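You operate a simulated robot arm through the tools that you are given. There is no shell and no other tool. Be economical: measure what you need, move in short steps, check, and stop when the job is done.

Carry out the task below with a simulated robot arm. There is one attempt and no reset: what you move stays moved.

TASK
Close the plates lid.

It is judged by the outcome, as a careful person would: the job done as asked, and still so three seconds after it is handed in. It fails if anything else is knocked over, pushed out of place, dropped, spilled or broken.

THE ROBOT
A 7-joint arm with a two-finger parallel gripper, fixed in place. Base frame: the origin is at the foot of the arm, x ahead of it, y to its left, z up; the work surface is at about z = 0.011. Lengths are in m, angles in rad, forces in N, time in s.
With the tool pointing down near the work surface it reaches from about 0.24 to 0.62 m from the base axis. Its first joint turns from -1.152 to 1.152 rad. Payload 2.6 kg.
Tool frame: the origin (TCP) lies between the finger pads and is the grasp point; the fingertips stand 0.03 m ahead of it; z points along the fingers, y is the line along which they close. The gripper opens to 0.094 m. The fingers are 0.028 m wide and 0.01 m thick; the gripper's body (0.05 by 0.096 m) begins 0.055 m behind the TCP.
Orientation is that of the tool frame in the base frame, as a unit quaternion [w, x, y, z]. With the fingers straight down and closing along the base's y, the tool's x points along the base's -x, its y along +y and its z along -z.

THE INTERFACE
- The arm moves only by the tool arm_command. Its argument "increments" is a list that holds one entry, the list of rows, each a list of 7 numbers: the shift along the tool's x, y, z in mm, then the turn, a rotation vector about the tool's x, y, z in rad, then the gripper command, from -1 (shut) to 1 (fully open), values between in proportion. In form: [[[tx, ty, tz, ax, ay, az, jaw], ...]]. A call has 1 to 12 rows; each row is the pose to reach, as a shift and turn from the pose commanded when the call began, along the tool's axes at that moment. A row lasts 0.2 s, in which the tool goes at most 0.05 m and 0.15 rad; a call with a longer step from one row to the next is refused whole, and so is a gripper value outside its range. A pose out of reach is approached as far as the arm can. The call stops where the force on the tool passes 40 N (or 10 N more than at its start, if that is more) or the arm is blocked; 0.2 s more then pass. The fingers move at their own pace (about 0.072 m/s each) and stop on an object; they squeeze with about 38 N. The grip force told is the motor's: it shows also when the fingers shut on nothing. Time passes only in rows, and 0.2 s behind the last, so rows that repeat a pose let the fingers close. It gives the time, the measured TCP pose, the force on the tool (base axes), the opening and the grip force at its end, in the units of the frame above (readings bear some noise), and new pictures: "views" is both (left out), scene, wrist or none.
- Cameras (640 x 400 px; columns grow to the right, rows downward): "scene" is fixed at [0.0562, 0.4697, 0.5493]; the picture's right is [-0.37, -0.93, 0.00], its down [-0.65, 0.26, -0.71] and it looks along [0.66, -0.27, -0.70] (base axes); focal length 320 px, centre (320, 200). "wrist" rides on the gripper at [-0.037, 0, -0.058] in the tool frame; the picture's right is [0.00, -1.00, 0.00], its down [0.97, 0.00, -0.24] and it looks along [0.24, 0.00, 0.97] (tool axes); focal length 218 px, centre (320, 200).
- locate(camera, pixels): for up to 12 pixels [column, row] of the newest picture of that camera ("zoom" is the newest enlarged one), the place [x, y, z] in the base frame of the surface seen there, good to about 0.002 m. No time passes.
- zoom(camera, box): a new picture of the part [left, top, right, bottom] of that camera's present view, enlarged. No time passes.
- finish_job(): hands the job in; it is judged then, once.

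Work in short steps. Measure before you move; look again where a grasp or a placing could have gone wrong, and mend it. You have 60 turns and 120 pictures in all, the two below and enlarged ones among them. Open the gripper and draw the arm clear of the work before you hand the job in, unless the task says otherwise; then end with one line.

The tools are called after ">>>" as a command line: name --argument value ..., lists and objects as JSON in quotes. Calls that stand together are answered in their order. arm_command: Moves the arm, as the interface text tells. Its arguments: {"type":"object","properties":{"increments":{"type":"array","items":{"type":"array","items":{"type":"array","items":{"type":"number"}}}},"views":{"type":"string","enum":["both","scene","wrist","none"]}},"required":["increments"]} The other tools are called the same way: locate (camera, pixels) gives the place of the surface under pixels of a picture; zoom (camera, box) takes an enlarged picture of a part of a camera's view; finish_job () hands the job in.

At the start:

```text
t: 0.0
eef_pos: [0.258, 0.3012, 0.2915]
ee_rot: [-0.001, 0.0, 1.0, 0.0]
ft_force: [-0.2, 0.2, -0.4]
opening: 0.0941
grip_force: 0.0
```

scene: 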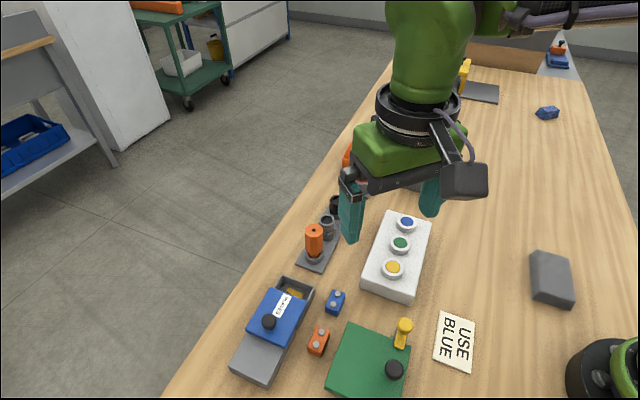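
wrist: 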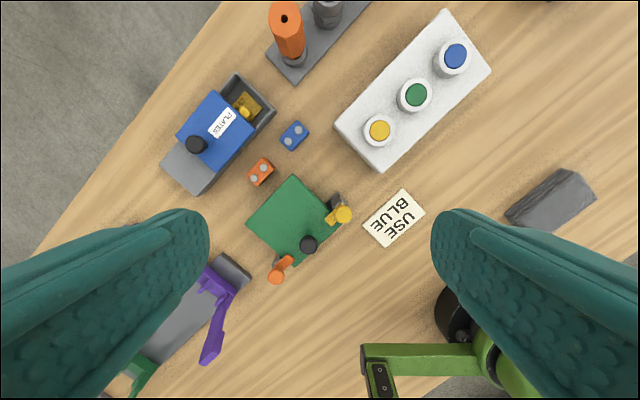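

The blue lid labelled PLATES (scene ~(277,315)) appears to be a sliding lid with a black knob, partly open. I zoom in on it and measure it.

>>> zoom --camera "scene" --box '[210, 250, 370, 400]'

>>> zoom --camera "wrist" --box '[140, 50, 300, 210]'

>>> locate --camera "wrist" --pixels '[[196, 145], [213, 92], [252, 130], [212, 168], [178, 134], [236, 75], [274, 110], [162, 165], [195, 193], [248, 103], [180, 170], [290, 135]]'

```text
2.67 times, centred on (290, 325) of scene
```

zoom: 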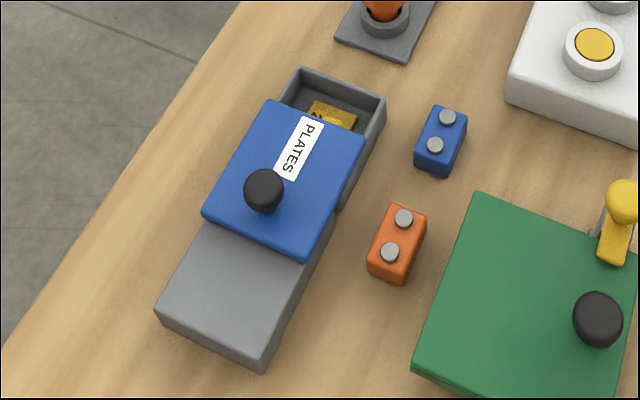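

```text
2.50 times, centred on (220, 130) of wrist
```

zoom: 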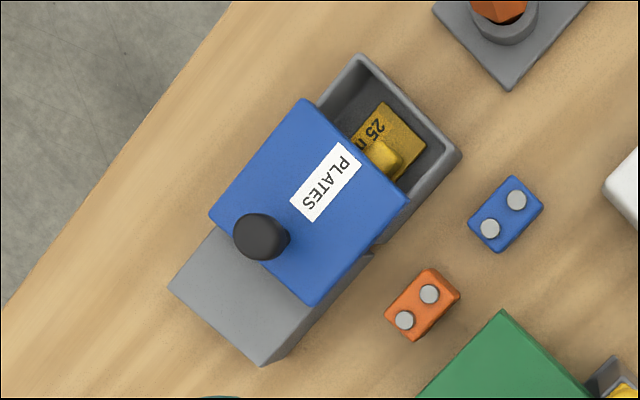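

```text
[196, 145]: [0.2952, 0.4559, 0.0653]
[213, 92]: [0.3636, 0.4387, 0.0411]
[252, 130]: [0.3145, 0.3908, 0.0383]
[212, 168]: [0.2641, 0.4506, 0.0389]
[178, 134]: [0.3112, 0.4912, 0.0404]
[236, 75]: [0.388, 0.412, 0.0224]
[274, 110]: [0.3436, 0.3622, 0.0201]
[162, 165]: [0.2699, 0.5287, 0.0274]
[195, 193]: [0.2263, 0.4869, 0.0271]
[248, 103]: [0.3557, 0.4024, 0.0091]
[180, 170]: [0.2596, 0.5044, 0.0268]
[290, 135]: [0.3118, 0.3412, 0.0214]
```

The lid is a slider with its knob near (0.295, 0.456), and the open gap of about 4 cm lies toward the +x, -y end. I measure the knob and box edges more finely.

>>> locate --camera "zoom" --pixels '[[255, 232], [238, 236], [275, 236], [258, 216], [258, 254], [285, 238], [212, 215], [304, 101], [408, 200], [310, 303], [360, 56], [460, 156]]'

>>> locate --camera "scene" --pixels '[[269, 317], [262, 319], [275, 320], [269, 327], [269, 314], [260, 350], [285, 284], [312, 295], [308, 310], [250, 385]]'

```text
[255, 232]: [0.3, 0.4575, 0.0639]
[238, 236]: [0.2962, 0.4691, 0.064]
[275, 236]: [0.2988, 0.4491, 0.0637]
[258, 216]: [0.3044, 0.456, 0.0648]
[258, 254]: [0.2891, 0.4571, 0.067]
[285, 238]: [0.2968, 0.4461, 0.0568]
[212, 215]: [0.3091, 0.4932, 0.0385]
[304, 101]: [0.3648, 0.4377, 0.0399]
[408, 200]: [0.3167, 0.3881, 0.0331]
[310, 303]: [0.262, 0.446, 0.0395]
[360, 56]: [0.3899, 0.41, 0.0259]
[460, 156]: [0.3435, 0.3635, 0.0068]
```

```text
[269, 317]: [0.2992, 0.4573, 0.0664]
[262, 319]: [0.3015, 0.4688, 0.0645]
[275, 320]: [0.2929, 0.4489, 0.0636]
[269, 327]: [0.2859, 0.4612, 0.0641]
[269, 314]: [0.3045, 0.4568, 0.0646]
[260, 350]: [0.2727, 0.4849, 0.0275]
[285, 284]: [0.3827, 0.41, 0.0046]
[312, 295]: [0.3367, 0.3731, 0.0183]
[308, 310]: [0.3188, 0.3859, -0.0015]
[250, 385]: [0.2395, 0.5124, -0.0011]
```

Knob centre is about (0.297, 0.458), with its top at z≈0.065, and the slide direction is about (0.71, -0.71). I move above it at height 0.14 and yaw -45° so the fingers close along the slide.

>>> arm_command --increments '[[[-6.5, 26, 25, 0, 0, -0.131, 1], [-13, 52, 50, 0, 0, -0.262, 1], [-19.5, 78, 75, 0, 0, -0.393, 1], [-26, 104, 100, 0, 0, -0.524, 1], [-32.5, 130, 125, 0, 0, -0.654, 1], [-39, 157, 150, 0, 0, -0.785, 1], [-39, 157, 150, 0, 0, -0.785, 1]]]'

>>> locate --camera "scene" --pixels '[[313, 229], [327, 218], [320, 255]]'

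```text
t: 1.6
eef_pos: [0.2981, 0.4564, 0.1404]
ee_rot: [0.0, -0.383, 0.924, 0.0]
ft_force: [0.5, 0.5, -0.4]
opening: 0.0941
grip_force: 0.0
```

scene: 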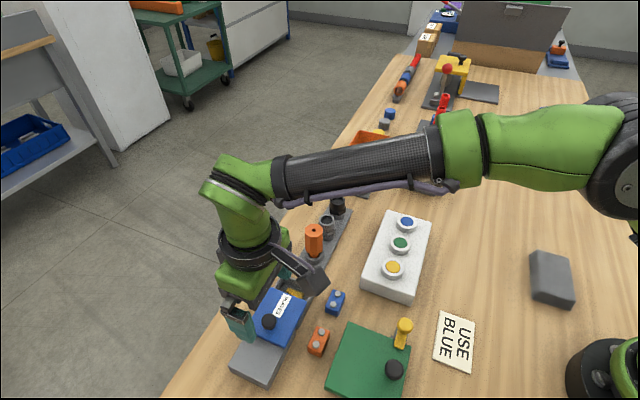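
wrist: 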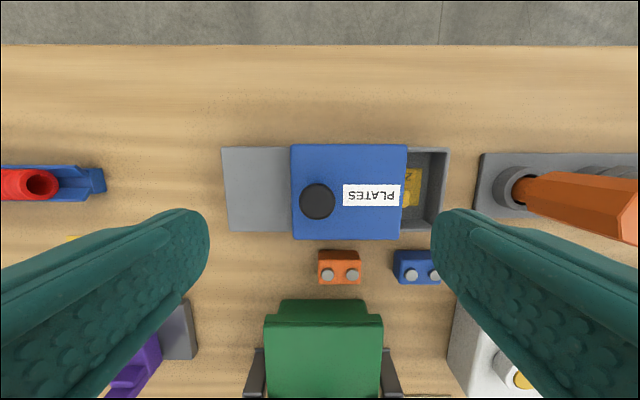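

```text
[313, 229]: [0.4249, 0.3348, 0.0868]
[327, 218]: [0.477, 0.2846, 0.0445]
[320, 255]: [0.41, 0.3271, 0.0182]
```

The tool is well aligned with the slide. I locate the knob once more and measure the lid and box edges in the wrist view.

>>> locate --camera "wrist" --pixels '[[317, 198], [303, 200], [331, 200], [317, 187], [317, 213], [292, 170], [405, 170], [446, 170], [224, 170], [350, 148], [350, 237], [425, 155]]'

>>> zoom --camera "wrist" --box '[210, 120, 470, 282]'

```text
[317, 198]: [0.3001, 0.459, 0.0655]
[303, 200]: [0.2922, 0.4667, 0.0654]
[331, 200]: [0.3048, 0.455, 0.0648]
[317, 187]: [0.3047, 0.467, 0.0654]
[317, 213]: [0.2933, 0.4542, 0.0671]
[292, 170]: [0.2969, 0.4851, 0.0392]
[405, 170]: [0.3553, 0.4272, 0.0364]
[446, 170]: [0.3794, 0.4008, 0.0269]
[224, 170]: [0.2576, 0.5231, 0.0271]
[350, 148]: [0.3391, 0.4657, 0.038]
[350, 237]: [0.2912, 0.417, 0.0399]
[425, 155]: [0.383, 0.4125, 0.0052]
```

```text
2.46 times, centred on (340, 201) of wrist
```

zoom: 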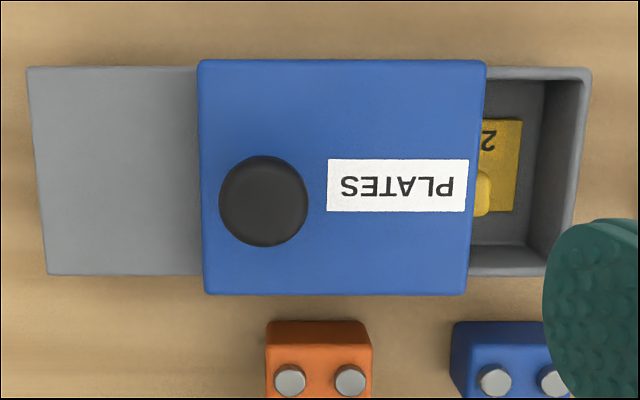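

The lid needs about 36 mm of travel. I descend so the fingertips sit about 6 mm above the lid around the knob, then close.

>>> arm_command --increments '[[[-2.5, 2.5, 20, 0, 0, 0, 1], [-2.5, 2.5, 45, 0, 0, 0, 1], [-2.5, 2.5, 64, 0, 0, 0, 1], [-2.5, 2.5, 64, 0, 0, 0, 1]]]'

```text
t: 2.6
eef_pos: [0.2966, 0.461, 0.077]
ee_rot: [0.0, -0.383, 0.924, 0.0]
ft_force: [-0.5, -0.1, -0.3]
opening: 0.0942
grip_force: 0.0
```

scene: 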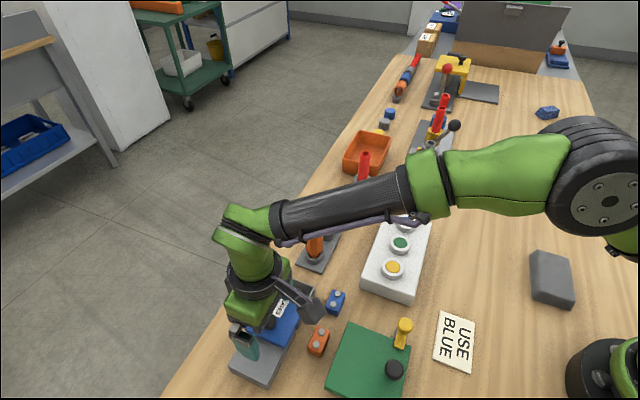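
wrist: 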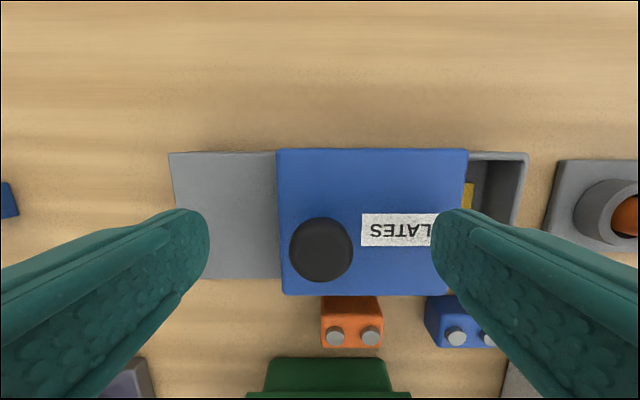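

The knob at (321, 249) sits centred between the fingers, so I close on it.

>>> arm_command --increments '[[[0, 0, 0, 0, 0, 0, -0.3], [0, 0, 0, 0, 0, 0, -0.6], [0, 0, 0, 0, 0, 0, -1], [0, 0, 0, 0, 0, 0, -1]]]' --views "wrist"

```text
t: 3.6
eef_pos: [0.2979, 0.4601, 0.0782]
ee_rot: [-0.001, -0.382, 0.924, 0.001]
ft_force: [-0.3, 0.0, -0.8]
opening: 0.0227
grip_force: 45.2
```

wrist: 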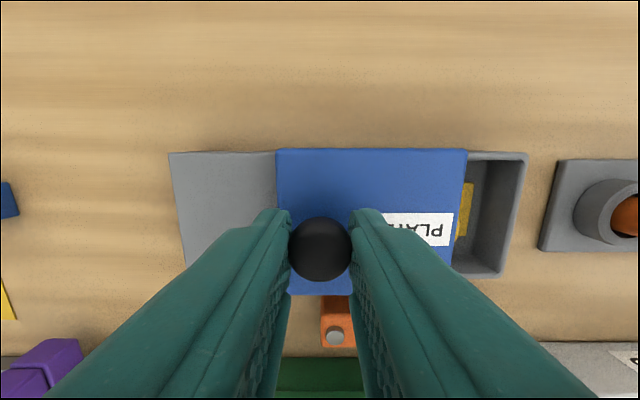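

The knob is gripped (opening 22.7 mm). I slide gently along -tool y for 24 mm.

>>> arm_command --increments '[[[0, -4, 0, 0, 0, 0, -1], [0, -8, 0, 0, 0, 0, -1], [0, -12, 0, 0, 0, 0, -1], [0, -16, 0, 0, 0, 0, -1], [0, -20, 0, 0, 0, 0, -1], [0, -24, 0, 0, 0, 0, -1]]]'

```text
t: 5.0
eef_pos: [0.3134, 0.4429, 0.0775]
ee_rot: [-0.001, -0.383, 0.924, 0.0]
ft_force: [-2.4, -1.7, 1.2]
opening: 0.0226
grip_force: 45.8
```

scene: 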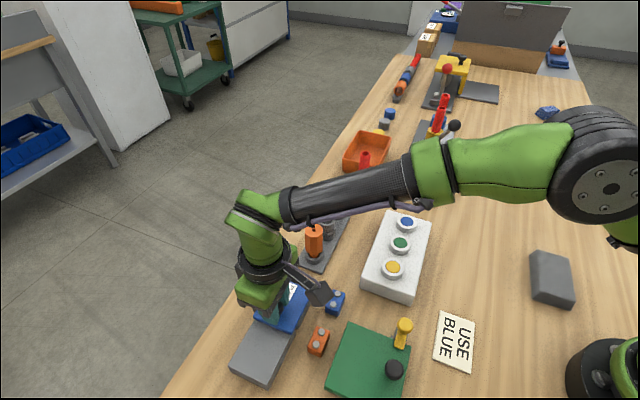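
wrist: 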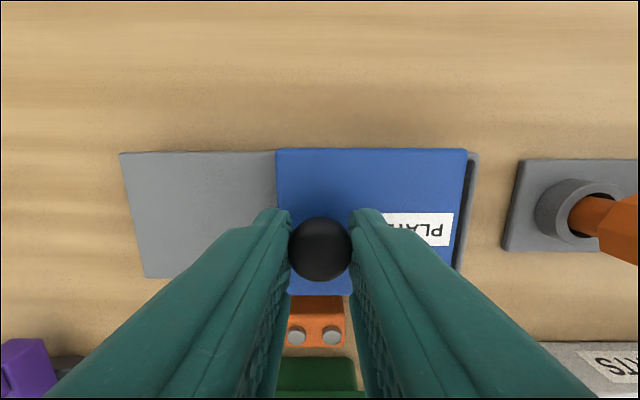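

The lid slides freely and the box stays put. About 12 mm remains, so I continue with smaller steps.

>>> arm_command --increments '[[[0, -2, 0, 0, 0, 0, -1], [0, -4, 0, 0, 0, 0, -1], [0, -6, 0, 0, 0, 0, -1], [0, -8, 0, 0, 0, 0, -1], [0, -10, 0, 0, 0, 0, -1], [0, -10, 0, 0, 0, 0, -1]]]' --views "wrist"

>>> zoom --camera "wrist" --box '[400, 120, 560, 280]'

```text
t: 6.4
eef_pos: [0.3222, 0.436, 0.0779]
ee_rot: [0.0, -0.383, 0.924, -0.001]
ft_force: [-4.5, -3.6, 4.7]
opening: 0.0229
grip_force: 45.1
```

wrist: 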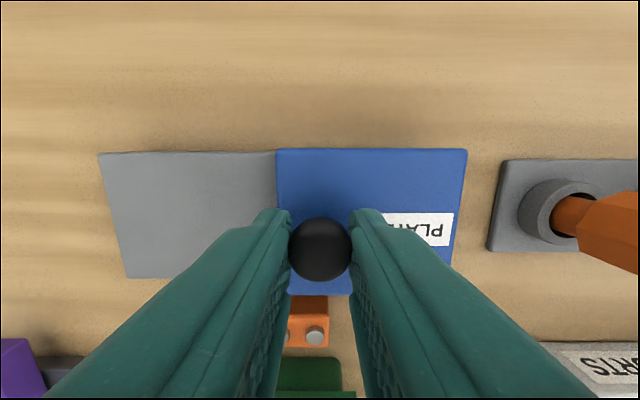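

```text
2.50 times, centred on (480, 200) of wrist
```

zoom: 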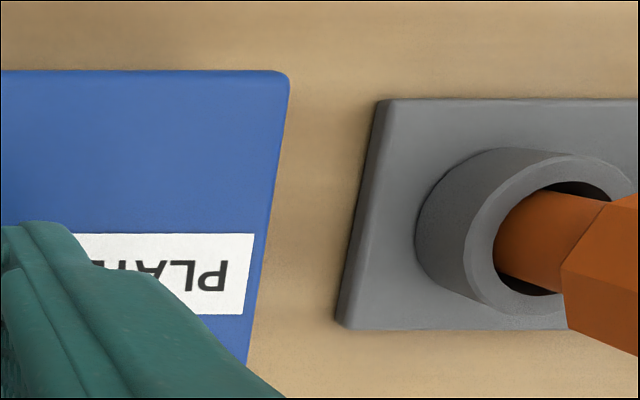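

34 mm done with no end stop felt. I go 3 mm more and read the force.

>>> arm_command --increments '[[[0, -1, 0, 0, 0, 0, -1], [0, -2, 0, 0, 0, 0, -1], [0, -3, 0, 0, 0, 0, -1], [0, -3, 0, 0, 0, 0, -1]]]' --views "wrist"

>>> locate --camera "wrist" --pixels '[[464, 170], [270, 170], [105, 170]]'

```text
t: 7.4
eef_pos: [0.3241, 0.4349, 0.0768]
ee_rot: [-0.001, -0.382, 0.924, 0.0]
ft_force: [-8.6, -7.3, 5.9]
opening: 0.0227
grip_force: 44.8
```

wrist: 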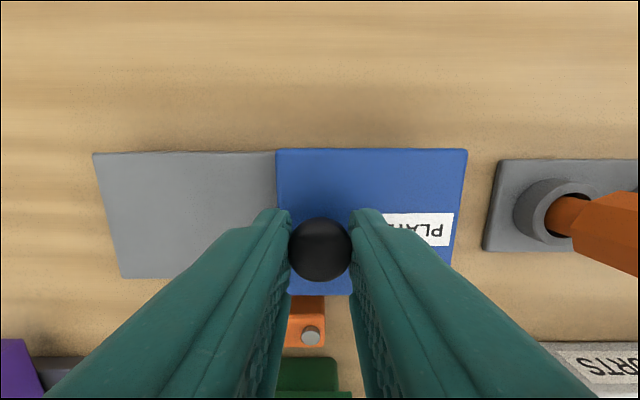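

```text
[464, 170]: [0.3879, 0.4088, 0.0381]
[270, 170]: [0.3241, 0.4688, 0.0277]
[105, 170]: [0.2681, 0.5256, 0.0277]
```

The lid front is now flush with the box end, but a sideways load is building (~11 N). I relieve it by 1 mm and nudge 2 mm further to feel for a stop.

>>> arm_command --increments '[[[1, 0, 0, 0, 0, 0, -1], [1, -1, 0, 0, 0, 0, -1], [1, -2, 0, 0, 0, 0, -1], [1, -2, 0, 0, 0, 0, -1]]]' --views "scene"

>>> zoom --camera "scene" --box '[210, 250, 370, 400]'

```text
t: 8.4
eef_pos: [0.3257, 0.4326, 0.0786]
ee_rot: [0.001, -0.383, 0.924, 0.001]
ft_force: [7.3, 6.7, -9.6]
opening: 0.0228
grip_force: 45.2
```

scene: 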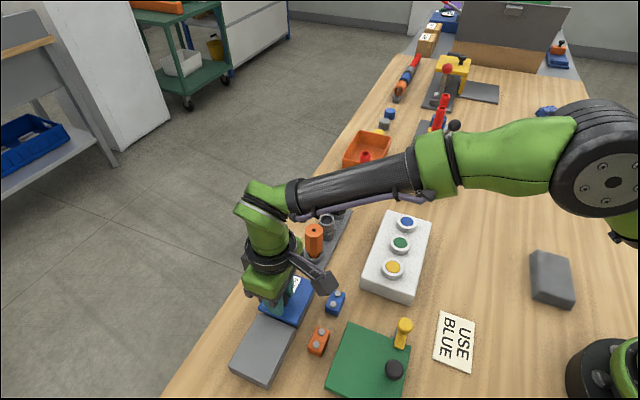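

```text
2.67 times, centred on (290, 325) of scene
```

zoom: 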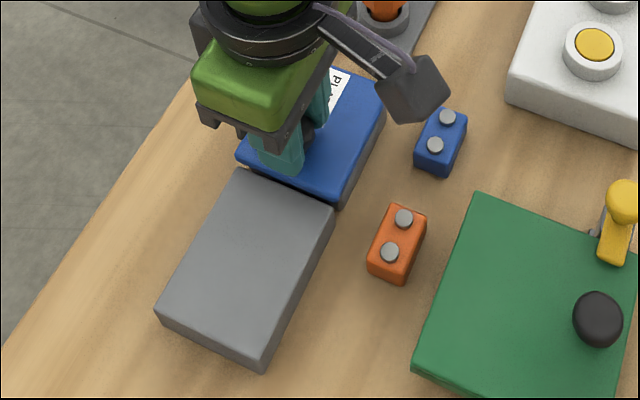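

The lid's rear edge now sits at the seam between block and tray (zoom (335,205)), and its front covers the tray's end. I ease the side load, open the jaws, and rise to inspect.

>>> arm_command --increments '[[[-0.5, 0, 0, 0, 0, 0, -1], [-0.5, 0, 0, 0, 0, 0, -0.4], [-0.5, 0, 0, 0, 0, 0, 0], [-0.5, 0, 0, 0, 0, 0, 0], [-0.5, 0, -20, 0, 0, 0, 0], [-0.5, 0, -60, 0, 0, 0, 0], [-0.5, 0, -100, 0, 0, 0, 0.4], [-0.5, 0, -100, 0, 0, 0, 0.4]]]'

>>> zoom --camera "scene" --box '[210, 250, 370, 400]'

>>> zoom --camera "wrist" --box '[210, 100, 470, 262]'

```text
t: 10.2
eef_pos: [0.3241, 0.4331, 0.1774]
ee_rot: [0.0, -0.383, 0.924, 0.0]
ft_force: [-0.2, 0.7, 1.0]
opening: 0.0656
grip_force: 0.0
```

scene: 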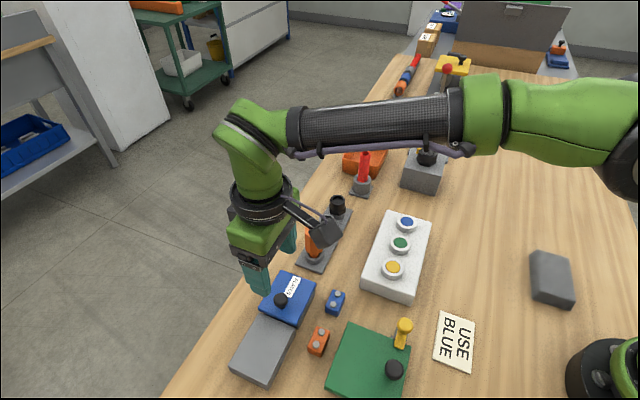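
wrist: 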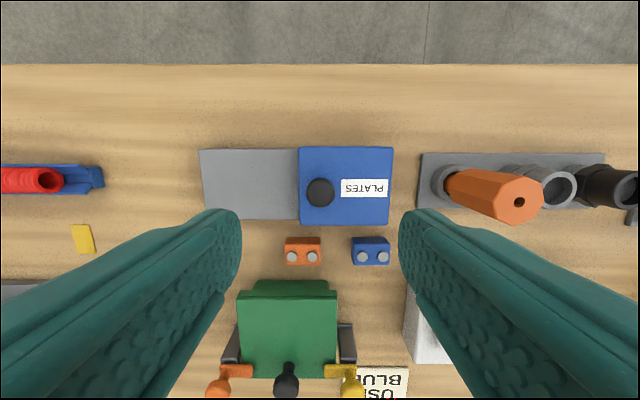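

```text
2.67 times, centred on (290, 325) of scene
```

zoom: 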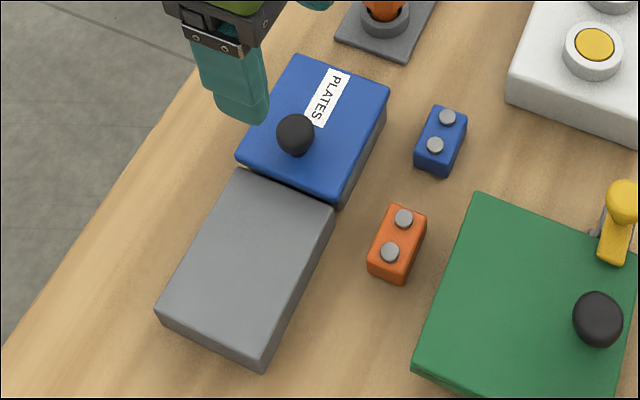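

```text
2.46 times, centred on (340, 181) of wrist
```

zoom: 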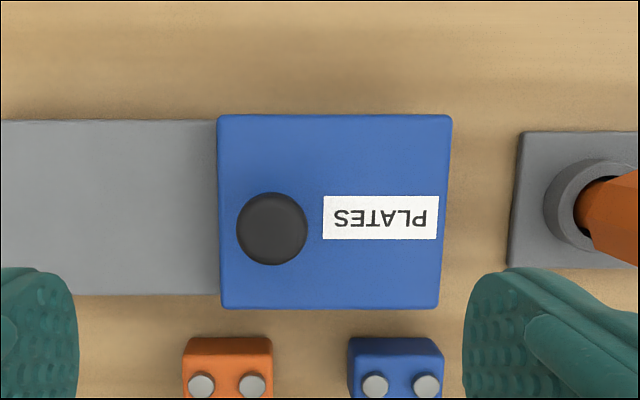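

The lid looks closed. I measure its edges to check coverage of the tray at both ends.

>>> locate --camera "wrist" --pixels '[[303, 165], [296, 165], [390, 165], [204, 165]]'

>>> zoom --camera "scene" --box '[260, 260, 320, 316]'

```text
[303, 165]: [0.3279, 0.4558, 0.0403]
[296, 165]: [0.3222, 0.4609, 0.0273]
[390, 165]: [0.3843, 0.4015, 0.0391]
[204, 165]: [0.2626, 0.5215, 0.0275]
```

```text
7.14 times, centred on (290, 288) of scene
```

zoom: 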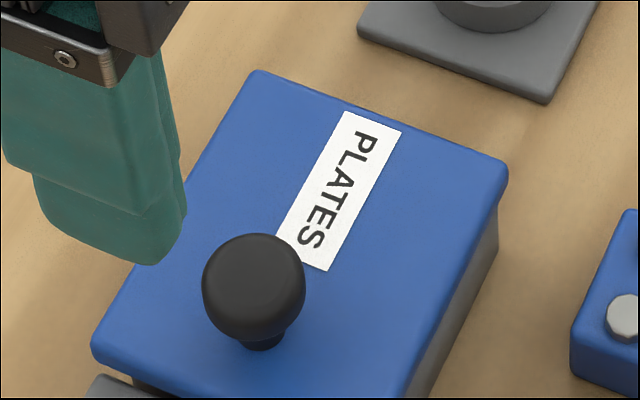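

>>> zoom --camera "scene" --box '[255, 280, 311, 336]'

```text
7.14 times, centred on (283, 308) of scene
```

zoom: 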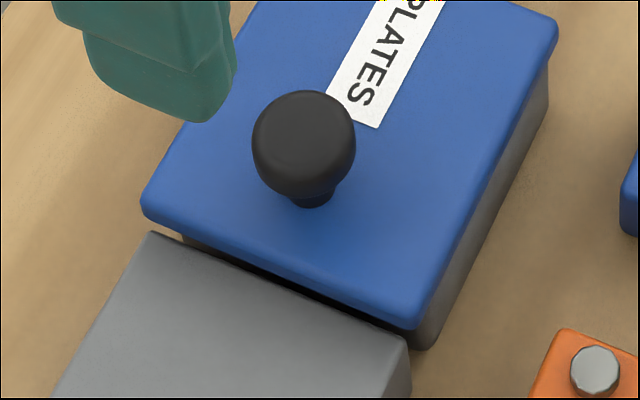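

>>> locate --camera "zoom" --pixels '[[415, 335], [418, 345], [428, 340], [408, 318], [545, 90], [547, 75], [553, 35], [400, 345], [220, 250], [300, 285], [405, 360], [190, 243]]'

```text
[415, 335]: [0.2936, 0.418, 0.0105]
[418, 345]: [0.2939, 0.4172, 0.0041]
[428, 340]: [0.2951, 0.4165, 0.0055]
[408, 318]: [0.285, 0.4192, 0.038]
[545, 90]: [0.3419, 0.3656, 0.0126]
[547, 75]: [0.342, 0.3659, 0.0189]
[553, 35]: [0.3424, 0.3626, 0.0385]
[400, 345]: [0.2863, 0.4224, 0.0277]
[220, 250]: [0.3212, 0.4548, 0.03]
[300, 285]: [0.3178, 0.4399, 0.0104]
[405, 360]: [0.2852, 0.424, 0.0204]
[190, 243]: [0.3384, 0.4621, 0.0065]
```

The tray is fully covered, and the lid is centred over it to within about 1–2 mm. I regrip and nudge 2–3 mm to check whether an end stop remains to be reached.

>>> arm_command --increments '[[[0, 0, 40, 0, 0, 0, 0.4], [0, 0, 80, 0, 0, 0, 0.4], [0, 0, 100, 0, 0, 0, 0.4], [0, 0, 100, 0, 0, 0, -0.3], [0, 0, 100, 0, 0, 0, -1], [0, 0, 100, 0, 0, 0, -1], [0, 0, 100, 0, 0, 0, -1]]]' --views "none"

>>> arm_command --increments '[[[0, -1, 0, 0, 0, 0, -1], [0, -2, 0, 0, 0, 0, -1], [0, -2, 0, 0, 0, 0, -1]]]' --views "wrist"

```text
t: 11.8
eef_pos: [0.3255, 0.433, 0.0764]
ee_rot: [0.0, -0.383, 0.924, -0.001]
ft_force: [2.4, 2.1, -3.3]
opening: 0.0229
grip_force: 44.9
```

```text
t: 12.6
eef_pos: [0.3254, 0.4305, 0.0769]
ee_rot: [-0.001, -0.383, 0.924, 0.0]
ft_force: [-1.4, 4.6, -5.0]
opening: 0.0228
grip_force: 45.3
```

wrist: 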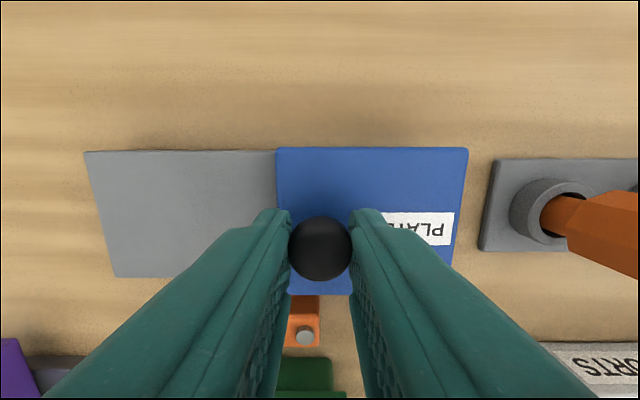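

A resisting force along the slide (~4 N) now appears, which suggests the stop. I push 1 mm more to confirm.

>>> arm_command --increments '[[[0, -1, 0, 0, 0, 0, -1], [0, -1, 0, 0, 0, 0, -1]]]' --views "none"

```text
t: 13.2
eef_pos: [0.3263, 0.4312, 0.0765]
ee_rot: [0.0, -0.383, 0.924, 0.001]
ft_force: [-3.8, 9.7, -6.0]
opening: 0.0224
grip_force: 44.8
```

The force rose to about 9.5 N with no further motion, so the lid is against its stop and fully closed. I release and withdraw.

>>> arm_command --increments '[[[0, 0, 0, 0, 0, 0, -0.4], [0, 0, 0, 0, 0, 0, 0.2], [0, 0, 0, 0, 0, 0, 0.2], [0, 0, -20, 0, 0, 0, 0.2], [0, 0, -60, 0, 0, 0, 0.2], [0, 0, -100, 0, 0, 0, 0.4], [0, 0, -140, 0, 0, 0, 1], [0, 0, -170, 0, 0, 0, 1], [0, 0, -170, 0, 0, 0, 1]]]'

>>> zoom --camera "scene" --box '[210, 250, 370, 400]'

```text
t: 15.2
eef_pos: [0.3269, 0.4295, 0.2499]
ee_rot: [0.0, -0.383, 0.924, 0.0]
ft_force: [-0.5, 0.6, 0.2]
opening: 0.0937
grip_force: 0.2
```

scene: 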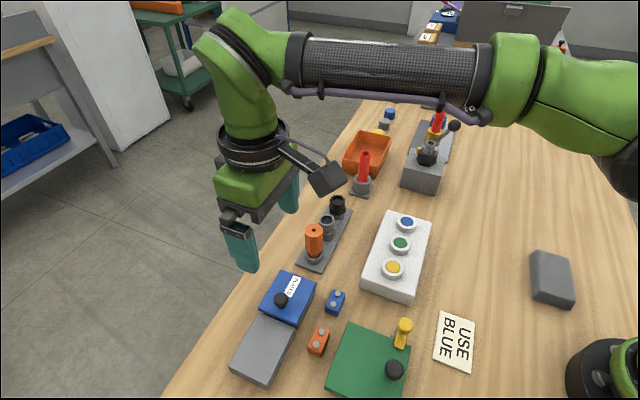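
wrist: 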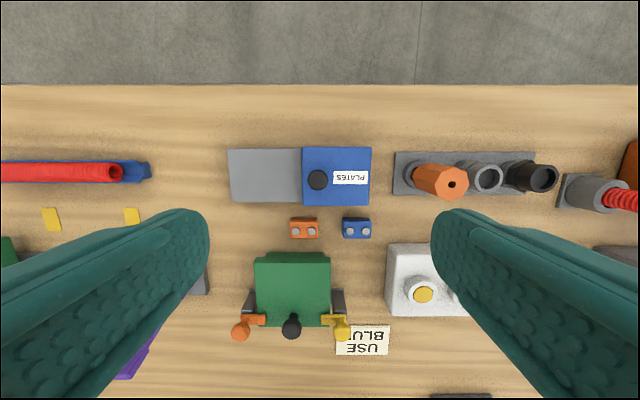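

```text
2.67 times, centred on (290, 325) of scene
```

zoom: 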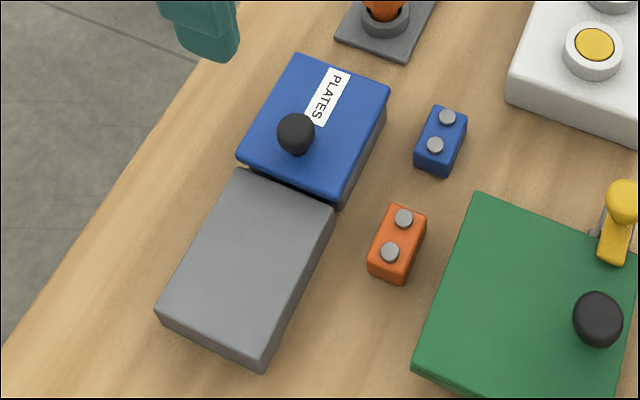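

The lid is closed against its stop, everything else is where it was, and the arm is clear, so I hand in.

>>> finish_job

```text
The job is handed in.
```

The PLATES lid is slid fully closed against its stop, nothing else was moved, and the arm is clear with the gripper open.
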